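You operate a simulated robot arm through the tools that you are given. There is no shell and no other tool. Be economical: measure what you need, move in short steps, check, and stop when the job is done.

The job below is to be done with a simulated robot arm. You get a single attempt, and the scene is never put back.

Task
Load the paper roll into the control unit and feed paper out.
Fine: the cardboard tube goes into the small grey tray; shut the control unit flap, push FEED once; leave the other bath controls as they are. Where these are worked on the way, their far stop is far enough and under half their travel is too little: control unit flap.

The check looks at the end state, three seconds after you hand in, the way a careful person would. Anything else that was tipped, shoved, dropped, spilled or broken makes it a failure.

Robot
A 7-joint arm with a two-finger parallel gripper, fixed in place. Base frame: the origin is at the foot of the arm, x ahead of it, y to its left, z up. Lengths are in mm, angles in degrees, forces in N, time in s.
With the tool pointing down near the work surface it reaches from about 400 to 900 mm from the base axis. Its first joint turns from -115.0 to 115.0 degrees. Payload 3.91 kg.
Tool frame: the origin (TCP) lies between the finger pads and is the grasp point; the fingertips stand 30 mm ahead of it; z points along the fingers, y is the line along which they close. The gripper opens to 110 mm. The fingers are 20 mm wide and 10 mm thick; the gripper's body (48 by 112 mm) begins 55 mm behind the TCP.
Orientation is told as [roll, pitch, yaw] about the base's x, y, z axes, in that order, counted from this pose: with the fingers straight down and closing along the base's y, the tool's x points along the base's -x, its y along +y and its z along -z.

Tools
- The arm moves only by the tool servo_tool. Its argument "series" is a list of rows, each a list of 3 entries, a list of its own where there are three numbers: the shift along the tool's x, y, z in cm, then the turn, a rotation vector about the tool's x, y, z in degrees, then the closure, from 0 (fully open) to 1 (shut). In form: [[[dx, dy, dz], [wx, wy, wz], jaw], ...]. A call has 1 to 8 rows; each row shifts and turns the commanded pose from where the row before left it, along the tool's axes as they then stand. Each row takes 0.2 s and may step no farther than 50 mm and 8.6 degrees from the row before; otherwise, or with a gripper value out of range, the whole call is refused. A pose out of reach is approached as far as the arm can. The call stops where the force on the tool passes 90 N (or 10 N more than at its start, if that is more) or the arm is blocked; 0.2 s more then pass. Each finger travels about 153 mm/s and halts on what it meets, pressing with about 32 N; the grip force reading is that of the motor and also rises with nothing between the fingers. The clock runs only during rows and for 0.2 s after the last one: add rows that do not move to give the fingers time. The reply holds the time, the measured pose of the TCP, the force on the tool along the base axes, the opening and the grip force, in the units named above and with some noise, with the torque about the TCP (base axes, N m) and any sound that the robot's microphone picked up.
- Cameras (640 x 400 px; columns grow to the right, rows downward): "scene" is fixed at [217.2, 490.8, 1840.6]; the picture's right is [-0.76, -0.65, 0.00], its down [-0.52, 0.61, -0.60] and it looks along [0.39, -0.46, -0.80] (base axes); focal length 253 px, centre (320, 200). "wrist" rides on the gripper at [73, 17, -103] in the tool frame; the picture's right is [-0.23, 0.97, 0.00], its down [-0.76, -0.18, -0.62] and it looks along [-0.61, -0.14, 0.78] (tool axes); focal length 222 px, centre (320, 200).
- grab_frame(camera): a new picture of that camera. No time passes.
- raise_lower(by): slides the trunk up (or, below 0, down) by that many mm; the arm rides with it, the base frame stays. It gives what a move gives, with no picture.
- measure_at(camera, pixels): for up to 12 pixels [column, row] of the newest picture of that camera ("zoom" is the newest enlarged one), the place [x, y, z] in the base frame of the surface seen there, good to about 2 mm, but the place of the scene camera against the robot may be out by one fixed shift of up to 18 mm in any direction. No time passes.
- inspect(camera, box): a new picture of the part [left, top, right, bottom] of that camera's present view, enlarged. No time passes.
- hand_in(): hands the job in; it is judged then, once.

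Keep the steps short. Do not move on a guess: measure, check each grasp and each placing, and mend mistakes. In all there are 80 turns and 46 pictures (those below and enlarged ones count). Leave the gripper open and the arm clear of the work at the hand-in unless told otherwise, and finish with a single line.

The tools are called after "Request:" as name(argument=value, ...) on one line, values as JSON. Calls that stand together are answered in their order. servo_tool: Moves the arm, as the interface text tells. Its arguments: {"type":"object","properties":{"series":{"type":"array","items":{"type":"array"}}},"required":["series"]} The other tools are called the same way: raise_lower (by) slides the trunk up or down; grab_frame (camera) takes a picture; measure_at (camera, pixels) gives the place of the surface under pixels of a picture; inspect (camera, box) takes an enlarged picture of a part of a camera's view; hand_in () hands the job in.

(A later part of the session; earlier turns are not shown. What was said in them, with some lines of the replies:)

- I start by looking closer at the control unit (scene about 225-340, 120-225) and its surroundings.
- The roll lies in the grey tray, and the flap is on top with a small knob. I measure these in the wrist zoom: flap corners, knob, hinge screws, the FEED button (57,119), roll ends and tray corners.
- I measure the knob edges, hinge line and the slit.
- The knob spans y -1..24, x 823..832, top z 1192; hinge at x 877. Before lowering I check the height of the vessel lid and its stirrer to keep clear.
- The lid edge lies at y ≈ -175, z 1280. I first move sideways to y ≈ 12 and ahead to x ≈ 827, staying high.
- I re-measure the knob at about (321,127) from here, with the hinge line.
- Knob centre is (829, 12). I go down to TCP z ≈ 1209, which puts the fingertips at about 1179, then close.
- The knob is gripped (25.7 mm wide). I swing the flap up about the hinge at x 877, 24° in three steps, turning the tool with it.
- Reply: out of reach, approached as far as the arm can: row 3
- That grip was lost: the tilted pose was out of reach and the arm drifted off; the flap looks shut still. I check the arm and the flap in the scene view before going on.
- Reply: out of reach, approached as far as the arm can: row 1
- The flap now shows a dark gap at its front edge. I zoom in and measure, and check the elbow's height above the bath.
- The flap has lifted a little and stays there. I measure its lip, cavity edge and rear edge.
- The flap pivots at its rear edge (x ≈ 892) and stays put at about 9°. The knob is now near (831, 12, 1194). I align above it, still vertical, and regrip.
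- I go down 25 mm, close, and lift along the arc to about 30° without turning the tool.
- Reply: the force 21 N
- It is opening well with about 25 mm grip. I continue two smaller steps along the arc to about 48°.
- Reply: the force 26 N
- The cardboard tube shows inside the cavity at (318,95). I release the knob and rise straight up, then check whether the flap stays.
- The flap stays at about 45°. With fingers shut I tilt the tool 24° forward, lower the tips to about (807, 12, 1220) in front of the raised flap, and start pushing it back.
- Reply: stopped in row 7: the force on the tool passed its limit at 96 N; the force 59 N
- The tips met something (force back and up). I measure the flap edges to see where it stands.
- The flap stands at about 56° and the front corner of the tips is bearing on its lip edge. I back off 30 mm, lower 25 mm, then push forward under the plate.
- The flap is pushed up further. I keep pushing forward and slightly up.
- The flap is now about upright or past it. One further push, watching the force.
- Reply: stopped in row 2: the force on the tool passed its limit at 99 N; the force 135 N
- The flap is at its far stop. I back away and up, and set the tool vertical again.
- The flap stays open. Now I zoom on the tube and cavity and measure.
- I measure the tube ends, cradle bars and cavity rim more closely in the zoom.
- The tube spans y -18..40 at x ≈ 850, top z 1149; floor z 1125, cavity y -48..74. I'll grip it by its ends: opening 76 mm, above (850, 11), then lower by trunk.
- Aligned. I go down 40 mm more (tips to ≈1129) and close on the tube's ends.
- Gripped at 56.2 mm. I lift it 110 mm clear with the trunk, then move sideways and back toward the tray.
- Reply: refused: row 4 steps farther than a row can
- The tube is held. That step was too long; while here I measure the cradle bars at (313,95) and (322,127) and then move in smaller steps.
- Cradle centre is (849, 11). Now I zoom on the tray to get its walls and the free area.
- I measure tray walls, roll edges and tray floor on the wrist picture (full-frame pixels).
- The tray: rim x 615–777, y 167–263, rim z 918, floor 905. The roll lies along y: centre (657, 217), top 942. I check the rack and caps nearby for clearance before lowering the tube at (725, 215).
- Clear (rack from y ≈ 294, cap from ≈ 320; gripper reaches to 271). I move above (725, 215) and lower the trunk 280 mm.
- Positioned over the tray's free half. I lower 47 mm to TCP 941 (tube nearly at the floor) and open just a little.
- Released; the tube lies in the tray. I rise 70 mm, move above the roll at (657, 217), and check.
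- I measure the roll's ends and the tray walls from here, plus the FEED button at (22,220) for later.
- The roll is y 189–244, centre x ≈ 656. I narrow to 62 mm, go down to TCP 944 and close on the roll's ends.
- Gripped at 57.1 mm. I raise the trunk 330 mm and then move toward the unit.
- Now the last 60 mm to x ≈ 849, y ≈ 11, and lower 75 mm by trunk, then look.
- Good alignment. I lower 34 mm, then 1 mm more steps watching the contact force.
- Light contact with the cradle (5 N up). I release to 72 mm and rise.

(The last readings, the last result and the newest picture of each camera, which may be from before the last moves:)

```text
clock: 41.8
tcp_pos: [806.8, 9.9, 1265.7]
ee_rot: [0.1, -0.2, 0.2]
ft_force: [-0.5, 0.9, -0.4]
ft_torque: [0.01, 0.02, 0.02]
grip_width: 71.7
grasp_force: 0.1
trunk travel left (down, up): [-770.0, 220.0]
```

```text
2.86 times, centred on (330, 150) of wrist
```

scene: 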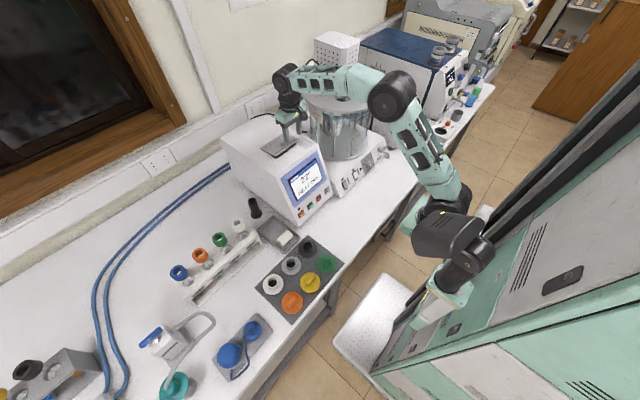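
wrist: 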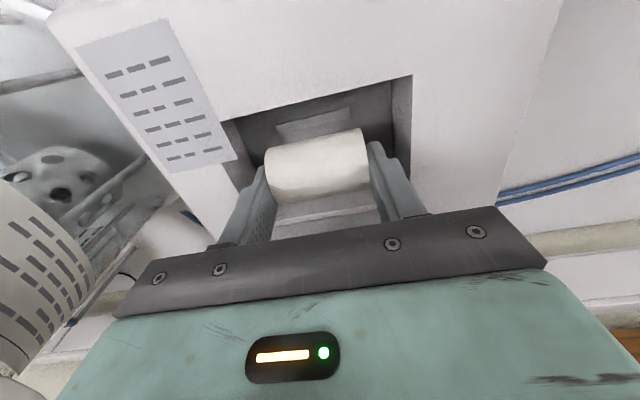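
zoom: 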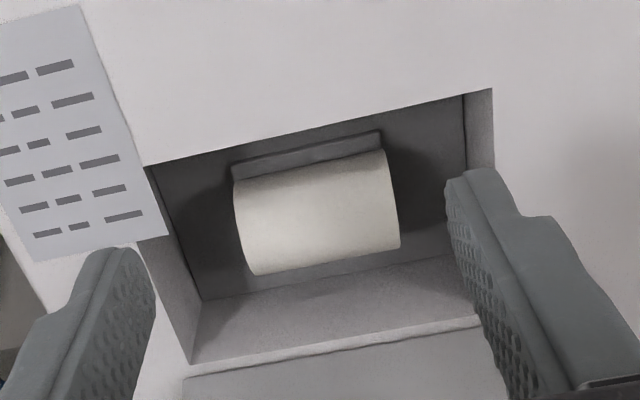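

The roll sits in the cradle. I verify its top with measurements and view the open flap from the scene camera.

Request:
measure_at(camera="zoom", pixels=[[240, 190], [255, 260], [385, 160], [395, 240], [315, 190], [315, 230], [310, 250], [300, 160], [190, 375], [480, 320]])

Request:
inspect(camera="scene", box=[225, 110, 335, 180])

```text
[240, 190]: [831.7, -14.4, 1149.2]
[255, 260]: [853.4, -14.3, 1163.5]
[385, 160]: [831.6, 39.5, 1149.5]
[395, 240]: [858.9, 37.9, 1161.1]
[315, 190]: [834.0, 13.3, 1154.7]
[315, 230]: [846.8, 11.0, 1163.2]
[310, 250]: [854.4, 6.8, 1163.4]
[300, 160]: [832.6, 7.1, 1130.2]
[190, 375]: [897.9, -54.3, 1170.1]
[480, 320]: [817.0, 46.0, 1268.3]
```

```text
5.71 times, centred on (280, 145) of scene
```

zoom: 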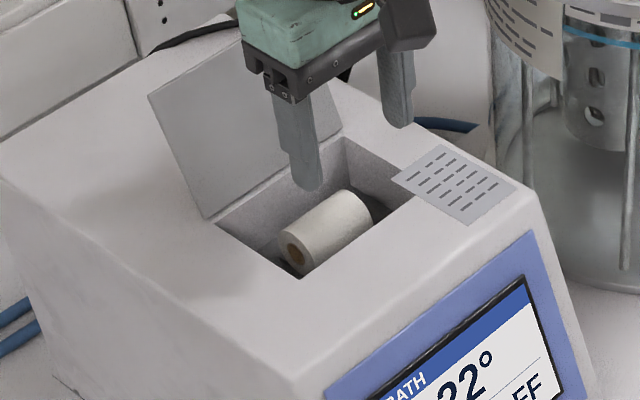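

The roll is seated (y -16..40, top 1163, below the 1174 top). I measure the flap's edges in this zoom.

Request:
measure_at(camera="zoom", pixels=[[153, 98], [205, 72], [205, 213], [180, 150], [235, 60], [330, 125], [250, 180], [218, 222], [165, 60], [290, 285]])

```text
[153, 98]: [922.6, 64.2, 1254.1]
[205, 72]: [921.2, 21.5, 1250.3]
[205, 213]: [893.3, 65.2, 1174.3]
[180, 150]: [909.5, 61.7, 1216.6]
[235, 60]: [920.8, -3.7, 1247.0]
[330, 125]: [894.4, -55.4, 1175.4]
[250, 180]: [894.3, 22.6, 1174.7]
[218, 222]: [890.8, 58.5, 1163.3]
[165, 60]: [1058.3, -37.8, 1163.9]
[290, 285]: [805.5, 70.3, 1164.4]
```

The flap is about 110° open: lip near (924, z 1259). To shut it I'll reach over with fingers tilted 32° forward, straddling the knob (50 mm opening), and hook it from behind. First rise and tilt.

Request:
servo_tool(series=[[[0, 0, -3], [0, 0, 0], 0.545], [[0, 0.15, -3], [0, 0, 0], 0.545], [[0, 0, 0], [0, -8, 0], 0.545], [[0, 0, 0], [0, -8, 0], 0.545], [[0, 0, 0], [0, -8, 0], 0.545], [[0, 0, 0], [0, -8, 0], 0.545], [[0, 0, 0], [0, 0, 0], 0.545]])

Request:
servo_tool(series=[[[-3.93, 0, 2.45], [0, 0, 0], 0.545], [[-3.93, 0, 2.45], [0, 0, 0], 0.545], [[-3.93, 0, 2.45], [0, 0, 0], 0.545], [[0, 0, 0], [0, 0, 0], 0.545]])

Request:
grab_frame(camera="wrist")

```text
clock: 43.4
tcp_pos: [808.6, 11.0, 1326.1]
ee_rot: [0.0, -32.4, 0.1]
ft_force: [0.5, 0.5, -0.3]
ft_torque: [-0.02, -0.01, 0.03]
grip_width: 50.3
grasp_force: 0.1
trunk travel left (down, up): [-770.0, 220.0]
```

```text
clock: 44.4
tcp_pos: [948.3, 12.5, 1325.8]
ee_rot: [-0.1, -32.1, 0.2]
ft_force: [-0.3, -0.3, -0.4]
ft_torque: [0.03, -0.02, 0.0]
grip_width: 50.0
grasp_force: 0.1
trunk travel left (down, up): [-770.0, 220.0]
```

```text
11 pictures are left
```

wrist: 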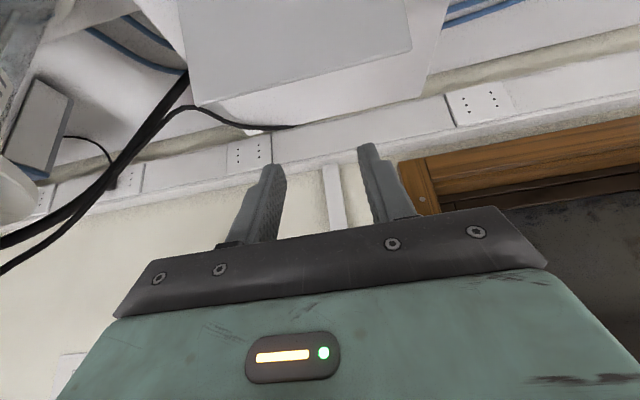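

I measure the flap's upper edge (line from (195,105) to (411,50)) with the accurate wrist camera.

Request:
measure_at(camera="wrist", pixels=[[200, 103], [300, 78], [405, 50], [300, 40], [395, 10], [230, 110], [430, 70]])

```text
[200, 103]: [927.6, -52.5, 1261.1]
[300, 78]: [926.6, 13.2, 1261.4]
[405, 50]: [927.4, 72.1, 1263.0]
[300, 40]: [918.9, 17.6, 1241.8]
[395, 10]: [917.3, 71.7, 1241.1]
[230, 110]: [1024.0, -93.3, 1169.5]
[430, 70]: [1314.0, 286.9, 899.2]
```

The lip is at (927, 1262). I lower 58 mm behind it, then pull toward the base in 20 mm steps.

Request:
servo_tool(series=[[[1.54, 0, 2.46], [0, 0, 0], 0.545], [[1.54, 0, 2.46], [0, 0, 0], 0.545], [[0, 0, 0], [0, 0, 0], 0.545], [[1.7, 0, -1.06], [0, 0, 0], 0.545], [[1.7, 0, -1.06], [0, 0, 0], 0.545], [[1.7, 0, -1.06], [0, 0, 0], 0.545], [[0, 0, 0], [0, 0, 0], 0.545]])

Request:
grab_frame(camera="wrist")

```text
clock: 46.0
tcp_pos: [886.4, 13.5, 1269.5]
ee_rot: [-0.1, -32.2, 0.3]
ft_force: [0.1, -0.5, 0.2]
ft_torque: [-0.01, 0.01, 0.03]
grip_width: 50.2
grasp_force: 0.0
trunk travel left (down, up): [-770.0, 220.0]
```

```text
10 pictures are left
```

wrist: 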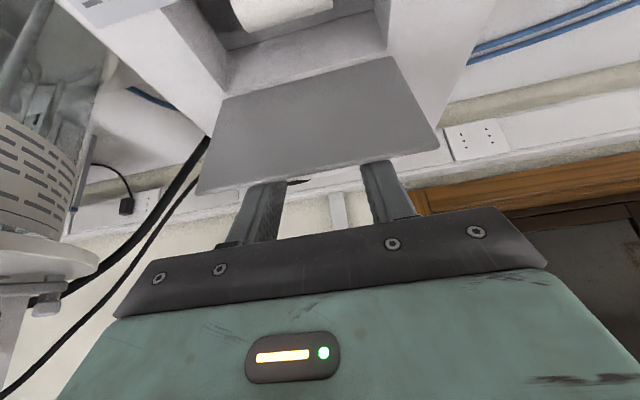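

The flap follows the fingers. I keep pulling with slight lowering.

Request:
servo_tool(series=[[[1.7, 0, -0.9], [0, 0, 0], 0.545], [[1.8, 0, -0.53], [0, 0, 0], 0.545], [[1.8, 0, -0.53], [0, 0, 0], 0.545], [[0, 0, 0], [0, 0, 0], 0.545]])

Request:
grab_frame(camera="wrist")

```text
clock: 47.0
tcp_pos: [832.3, 13.6, 1256.2]
ee_rot: [-0.1, -32.2, 0.2]
ft_force: [0.7, 0.6, 0.7]
ft_torque: [0.01, 0.0, 0.01]
grip_width: 50.2
grasp_force: 0.2
trunk travel left (down, up): [-770.0, 220.0]
```

```text
9 pictures are left
```

wrist: 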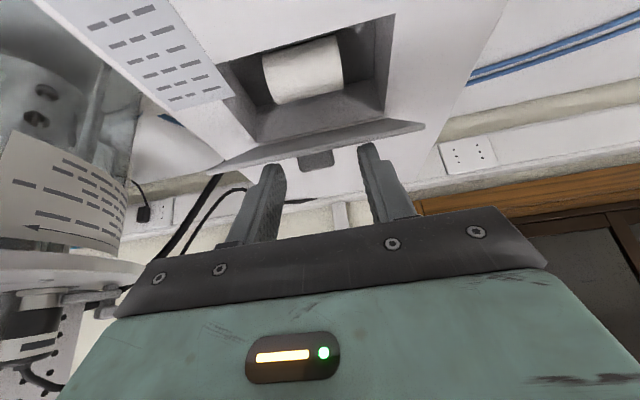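

The flap is at about 50°. Now I press it down along its arc, fingers on either side of the knob.

Request:
servo_tool(series=[[[2.14, 0, 0.78], [0, 0, 0], 0.545], [[1.47, 0, 0.85], [0, 0, 0], 0.545], [[0.98, 0, 0.81], [0, 0, 0], 0.545], [[0.21, 0, 0.34], [0, 0, 0], 0.545], [[0, 0, 0], [0, 0, 0], 0.545]])

Request:
grab_frame(camera="wrist")

```text
clock: 48.2
tcp_pos: [805.7, 14.0, 1207.5]
ee_rot: [-0.1, -32.3, 0.2]
ft_force: [-0.2, -0.1, -0.6]
ft_torque: [-0.01, 0.0, 0.0]
grip_width: 50.2
grasp_force: 0.1
trunk travel left (down, up): [-770.0, 220.0]
```

```text
8 pictures are left
```

wrist: 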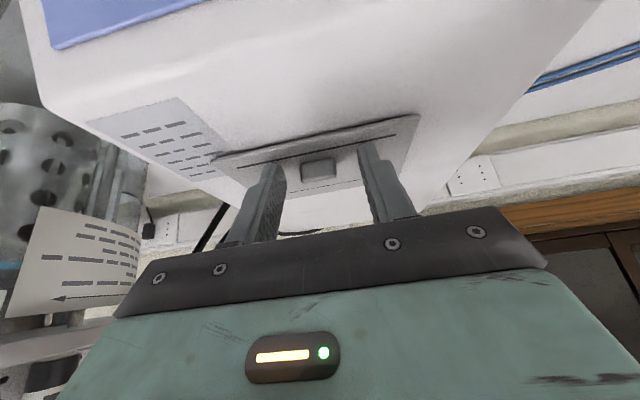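

Almost shut. I press a little further down and read the force.

Request:
servo_tool(series=[[[0.13, 0, 0.21], [0, 0, 0], 0.545], [[0.13, 0, 0.21], [0, 0, 0], 0.545], [[0, 0, 0], [0, 0, 0], 0.545]])

Request:
measure_at(camera="wrist", pixels=[[213, 160], [320, 137], [415, 117], [250, 185], [355, 180]])

```text
clock: 49.0
tcp_pos: [806.5, 12.3, 1204.3]
ee_rot: [0.0, -32.5, 0.1]
ft_force: [-1.5, -0.4, 14.3]
ft_torque: [-0.04, -0.07, -0.05]
grip_width: 49.9
grasp_force: 0.0
trunk travel left (down, up): [-770.0, 220.0]
```

```text
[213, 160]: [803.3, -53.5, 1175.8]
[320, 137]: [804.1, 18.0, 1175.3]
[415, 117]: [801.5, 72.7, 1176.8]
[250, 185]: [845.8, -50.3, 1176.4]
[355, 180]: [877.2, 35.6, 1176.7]
```

Lip is at z ≈ 1175.5, i.e. shut, with 14 N pressing. One small extra press, then I retreat up and back, and shut the fingers.

Request:
servo_tool(series=[[[0.1, 0, 0.17], [0, 0, 0], 0.545], [[0, 0, 0], [0, 0, 0], 0.545], [[0, 0, -4], [0, 0, 0], 0.545], [[0, 0, -4.5], [0, 0, 0], 1], [[0, 0, -4.5], [0, 0, 0], 1], [[3, -3.5, 0], [0, 0, 0], 1], [[3, -3.5, 0], [0, 0, 0], 1], [[0, 0, 0], [0, 0, 0], 1]])

Request:
grab_frame(camera="wrist")

```text
clock: 50.8
tcp_pos: [686.1, -58.5, 1279.9]
ee_rot: [0.0, -32.2, 0.1]
ft_force: [0.6, 0.1, 0.1]
ft_torque: [0.01, 0.01, -0.03]
grip_width: 0.0
grasp_force: 32.2
trunk travel left (down, up): [-770.0, 220.0]
```

```text
7 pictures are left
```

wrist: 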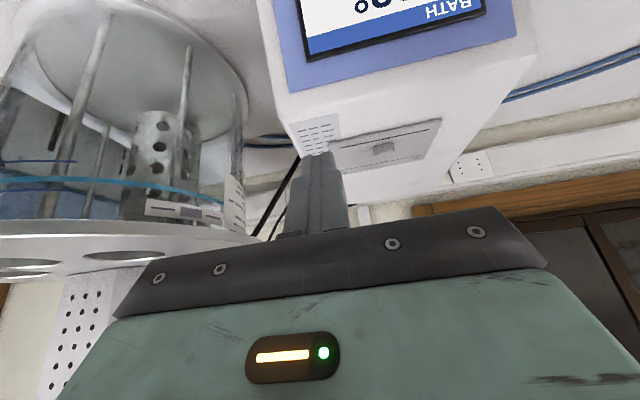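

The flap looks flat. I confirm its height, then back off toward the base so I can lower in front of the buttons.

Request:
measure_at(camera="wrist", pixels=[[345, 140], [438, 122], [380, 138], [425, 155]])

Request:
servo_tool(series=[[[3.5, 0, -2.2], [0, 0, 0], 1], [[3.5, 0, -2.2], [0, 0, 0], 1], [[3.2, 0, -2], [0, 0, 0], 1], [[0, 0, 0], [0, -8, 0], 1], [[0, 0, 0], [0, 0, 0], 1]])

Request:
raise_lower(by=-200)

Request:
grab_frame(camera="wrist")

```text
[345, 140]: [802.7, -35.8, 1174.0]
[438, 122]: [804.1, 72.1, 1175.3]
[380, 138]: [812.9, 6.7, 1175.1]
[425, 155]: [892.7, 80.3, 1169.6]
```

```text
clock: 52.0
tcp_pos: [586.8, -54.5, 1268.6]
ee_rot: [0.0, -40.2, 0.2]
ft_force: [0.1, 0.6, 0.7]
ft_torque: [0.03, 0.0, 0.01]
grip_width: 0.1
grasp_force: 31.8
out of reach, approached as far as the arm can: row 4
trunk travel left (down, up): [-770.0, 220.0]
```

```text
clock: 54.2
tcp_pos: [585.7, -54.9, 1068.0]
ee_rot: [-0.1, -40.2, 0.2]
ft_force: [-0.5, -0.3, -0.7]
ft_torque: [-0.01, 0.02, 0.0]
grip_width: 0.0
grasp_force: 32.1
trunk travel left (down, up): [-570.0, 420.0]
```

```text
6 pictures are left
```

wrist: 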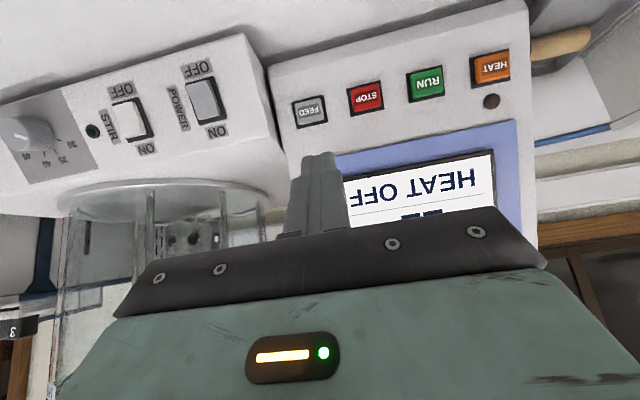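

The flap is flat again (z 1174–1175, as at the start). FEED shows at (309,112). I measure its face and surroundings.

Request:
measure_at(camera="wrist", pixels=[[309, 111], [297, 113], [324, 109], [308, 101], [311, 122], [335, 112], [311, 132], [367, 98], [330, 145], [280, 100]])

Request:
inspect(camera="wrist", box=[265, 60, 405, 150])

```text
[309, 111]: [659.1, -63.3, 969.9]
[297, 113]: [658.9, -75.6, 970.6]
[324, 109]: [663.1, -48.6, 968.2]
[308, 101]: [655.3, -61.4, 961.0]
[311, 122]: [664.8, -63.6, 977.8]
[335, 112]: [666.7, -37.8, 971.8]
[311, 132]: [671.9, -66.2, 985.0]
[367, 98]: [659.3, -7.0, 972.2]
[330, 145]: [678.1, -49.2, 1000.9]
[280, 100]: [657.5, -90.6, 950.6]
```

```text
4.44 times, centred on (335, 105) of wrist
```

zoom: 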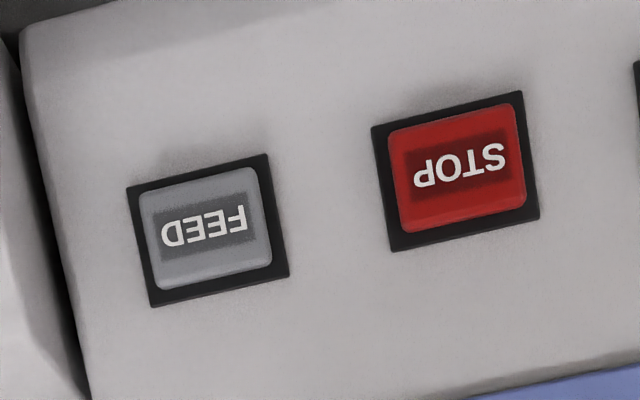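

FEED's face centre is (659.5, -63, 970), tilted so its normal is about (-0.87, 0, 0.49). I move to a standoff of about 15 mm in front and tilt to -48°.

Request:
servo_tool(series=[[[0.86, -0.27, 2.67], [0, 0, 0], 1], [[0.86, -0.27, 2.67], [0, 0, 0], 1], [[0.86, -0.27, 2.67], [0, 0, 0], 1], [[0, 0, 0], [0, -8, 0], 1], [[0, 0, 0], [0, 0, 0], 1]])

Request:
grab_frame(camera="wrist")

```text
clock: 55.4
tcp_pos: [616.0, -71.9, 987.4]
ee_rot: [-2.1, -41.7, 0.3]
ft_force: [-0.2, -0.9, 0.2]
ft_torque: [-0.05, 0.0, -0.02]
grip_width: 0.0
grasp_force: 32.1
out of reach, approached as far as the arm can: row 4
trunk travel left (down, up): [-570.0, 420.0]
```

```text
4 pictures are left
```

wrist: 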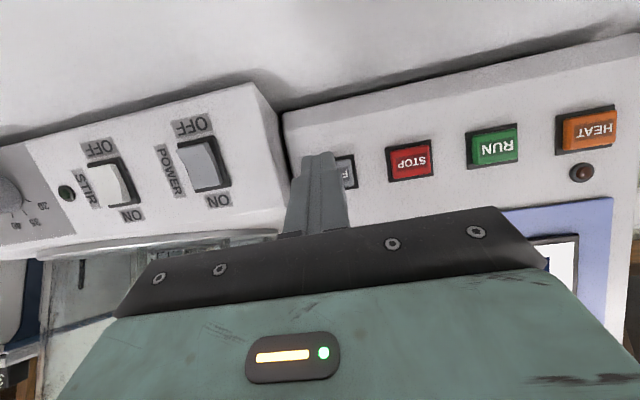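

The steeper tilt is out of reach, so I return to -40° and re-read the pose.

Request:
servo_tool(series=[[[0, 0, 0], [0, 8, 0], 1], [[0, 0, 0], [0, 0, 0], 1]])

```text
clock: 56.0
tcp_pos: [618.9, -75.9, 989.0]
ee_rot: [-3.5, -39.7, 0.1]
ft_force: [-0.7, 0.7, 0.1]
ft_torque: [0.01, -0.01, 0.01]
grip_width: 0.0
grasp_force: 31.8
out of reach, approached as far as the arm can: row 1
trunk travel left (down, up): [-570.0, 420.0]
```

The posture is awkward at this trunk height. I go back up 60 mm with the arm, where the pose was fine, and lower with the trunk instead.

Request:
servo_tool(series=[[[-1.93, 0, -2.3], [0, 0, 0], 1], [[-1.93, 0, -2.3], [0, 0, 0], 1], [[0, 0, 0], [0, 0, 0], 1]])

```text
clock: 56.8
tcp_pos: [620.1, -73.5, 1049.3]
ee_rot: [-3.5, -39.6, 0.1]
ft_force: [0.3, -1.0, 0.4]
ft_torque: [0.01, 0.02, -0.05]
grip_width: 0.0
grasp_force: 31.9
trunk travel left (down, up): [-570.0, 420.0]
```

I take out the roll of -3.5° and shift y by +10 mm, then check the pose.

Request:
servo_tool(series=[[[0, 1.0, 0], [-3.5, 0, 0], 1], [[0, 0, 0], [0, 0, 0], 1]])

Request:
raise_lower(by=-40)

```text
clock: 57.4
tcp_pos: [620.0, -62.7, 1047.8]
ee_rot: [0.1, -39.6, 0.0]
ft_force: [-0.3, -0.9, 0.1]
ft_torque: [0.03, -0.01, 0.0]
grip_width: 0.0
grasp_force: 32.2
trunk travel left (down, up): [-570.0, 420.0]
```

```text
clock: 58.2
tcp_pos: [618.9, -64.4, 1008.6]
ee_rot: [-0.1, -39.7, 0.1]
ft_force: [-0.5, 0.2, -0.2]
ft_torque: [0.0, -0.02, 0.05]
grip_width: 0.0
grasp_force: 32.4
trunk travel left (down, up): [-530.0, 460.0]
```

Pose is clean. I lower 16 mm more with the trunk so the leading tip edge faces the button's centre.

Request:
raise_lower(by=-16)

Request:
grab_frame(camera="wrist")

```text
clock: 58.9
tcp_pos: [619.8, -62.9, 992.8]
ee_rot: [-0.1, -39.7, 0.1]
ft_force: [0.0, 0.2, -0.2]
ft_torque: [-0.03, 0.0, 0.01]
grip_width: 0.0
grasp_force: 32.0
trunk travel left (down, up): [-514.0, 476.0]
```

```text
3 pictures are left
```

wrist: 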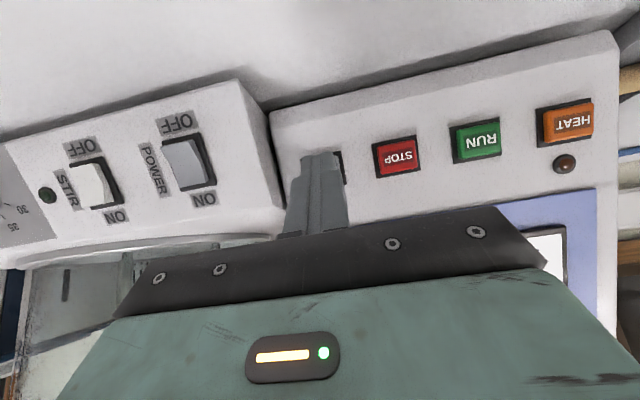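

The tip edge is about 13 mm from FEED's face. I advance along the button's normal: 10 mm, then a small step, reading the force.

Request:
servo_tool(series=[[[-0.36, 0, 0.93], [0, 0, 0], 1], [[-0.11, 0, 0.28], [0, 0, 0], 1], [[0, 0, 0], [0, 0, 0], 1]])

```text
clock: 59.7
tcp_pos: [630.5, -62.5, 988.0]
ee_rot: [0.0, -39.6, 0.1]
ft_force: [0.2, 0.4, 0.6]
ft_torque: [0.02, 0.0, 0.02]
grip_width: 0.0
grasp_force: 32.0
trunk travel left (down, up): [-514.0, 476.0]
```

No contact yet. I advance 4 mm in 2 mm steps.

Request:
servo_tool(series=[[[-0.072, 0, 0.187], [0, 0, 0], 1], [[-0.072, 0, 0.187], [0, 0, 0], 1], [[0, 0, 0], [0, 0, 0], 1]])

```text
clock: 60.5
tcp_pos: [634.8, -63.0, 984.1]
ee_rot: [-0.1, -39.7, 0.1]
ft_force: [-1.9, -0.2, 0.0]
ft_torque: [0.03, 0.0, 0.01]
grip_width: 0.0
grasp_force: 32.0
trunk travel left (down, up): [-514.0, 476.0]
heard: click
```

A click: FEED was pressed. I retreat along the same line and then rise with open gripper.

Request:
servo_tool(series=[[[0.9, 0, -2.3], [0, 0, 0], 1], [[0.9, 0, -2.3], [0, 0, 0], 1], [[0, 0, -3], [0, 0, 0], 1], [[0, 0, 0], [0, 0, 0], 1]])

Request:
raise_lower(by=250)

Request:
grab_frame(camera="wrist")

```text
clock: 61.5
tcp_pos: [579.0, -64.0, 1023.6]
ee_rot: [0.0, -39.7, 0.1]
ft_force: [-0.4, -0.2, -0.3]
ft_torque: [0.02, 0.01, -0.01]
grip_width: 0.0
grasp_force: 31.8
out of reach, approached as far as the arm can: row 3
trunk travel left (down, up): [-514.0, 476.0]
```

```text
clock: 64.0
tcp_pos: [578.4, -64.0, 1273.3]
ee_rot: [-0.1, -39.7, 0.1]
ft_force: [-0.1, 0.0, -0.6]
ft_torque: [0.03, 0.0, 0.02]
grip_width: 0.0
grasp_force: 32.2
trunk travel left (down, up): [-764.0, 226.0]
```

```text
2 pictures are left
```

wrist: 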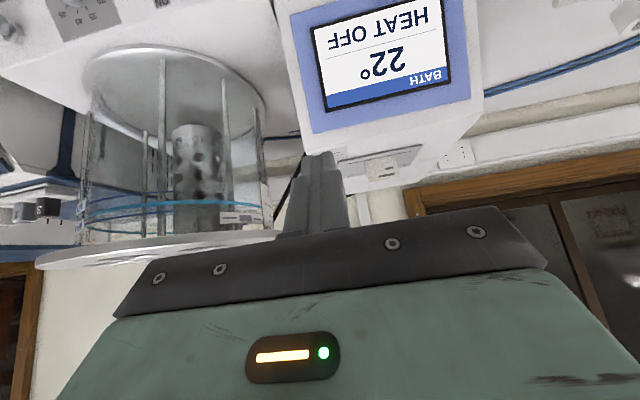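

Something white may be sticking out at the slot (382,165). I open the gripper in place and use a scene close-up to check the flap, the paper and the tray.

Request:
servo_tool(series=[[[0, 0, 0], [0, 0, 0], 0], [[0, 0, 0], [0, 0, 0], 0], [[0, 0, 0], [0, 0, 0], 0]])

Request:
inspect(camera="scene", box=[210, 110, 370, 270])

```text
clock: 64.8
tcp_pos: [578.6, -63.6, 1274.4]
ee_rot: [0.0, -39.7, 0.1]
ft_force: [-0.3, -0.6, -0.3]
ft_torque: [0.01, 0.0, -0.01]
grip_width: 109.8
grasp_force: 0.0
trunk travel left (down, up): [-764.0, 226.0]
```

```text
2.50 times, centred on (290, 190) of scene
```

zoom: 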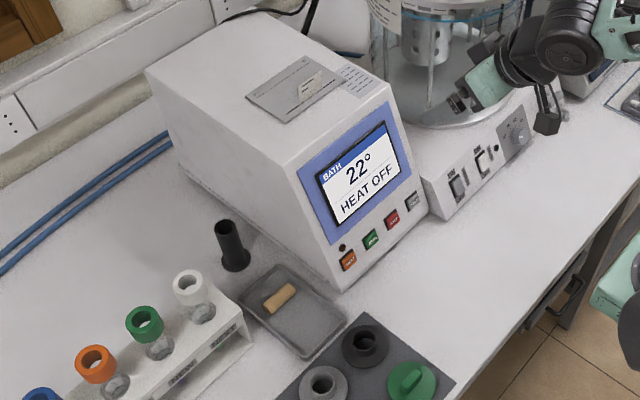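

A paper strip now stands out of the flap slot at (310,88). The flap is shut, the tube lies in the grey tray, and the display still reads 22° HEAT OFF. The gripper is open and clear, so I hand in.

Request:
hand_in()

```text
The job is handed in.
```

The paper roll is loaded, the flap is shut, FEED was pushed once and paper came out, and the cardboard tube is in the grey tray.
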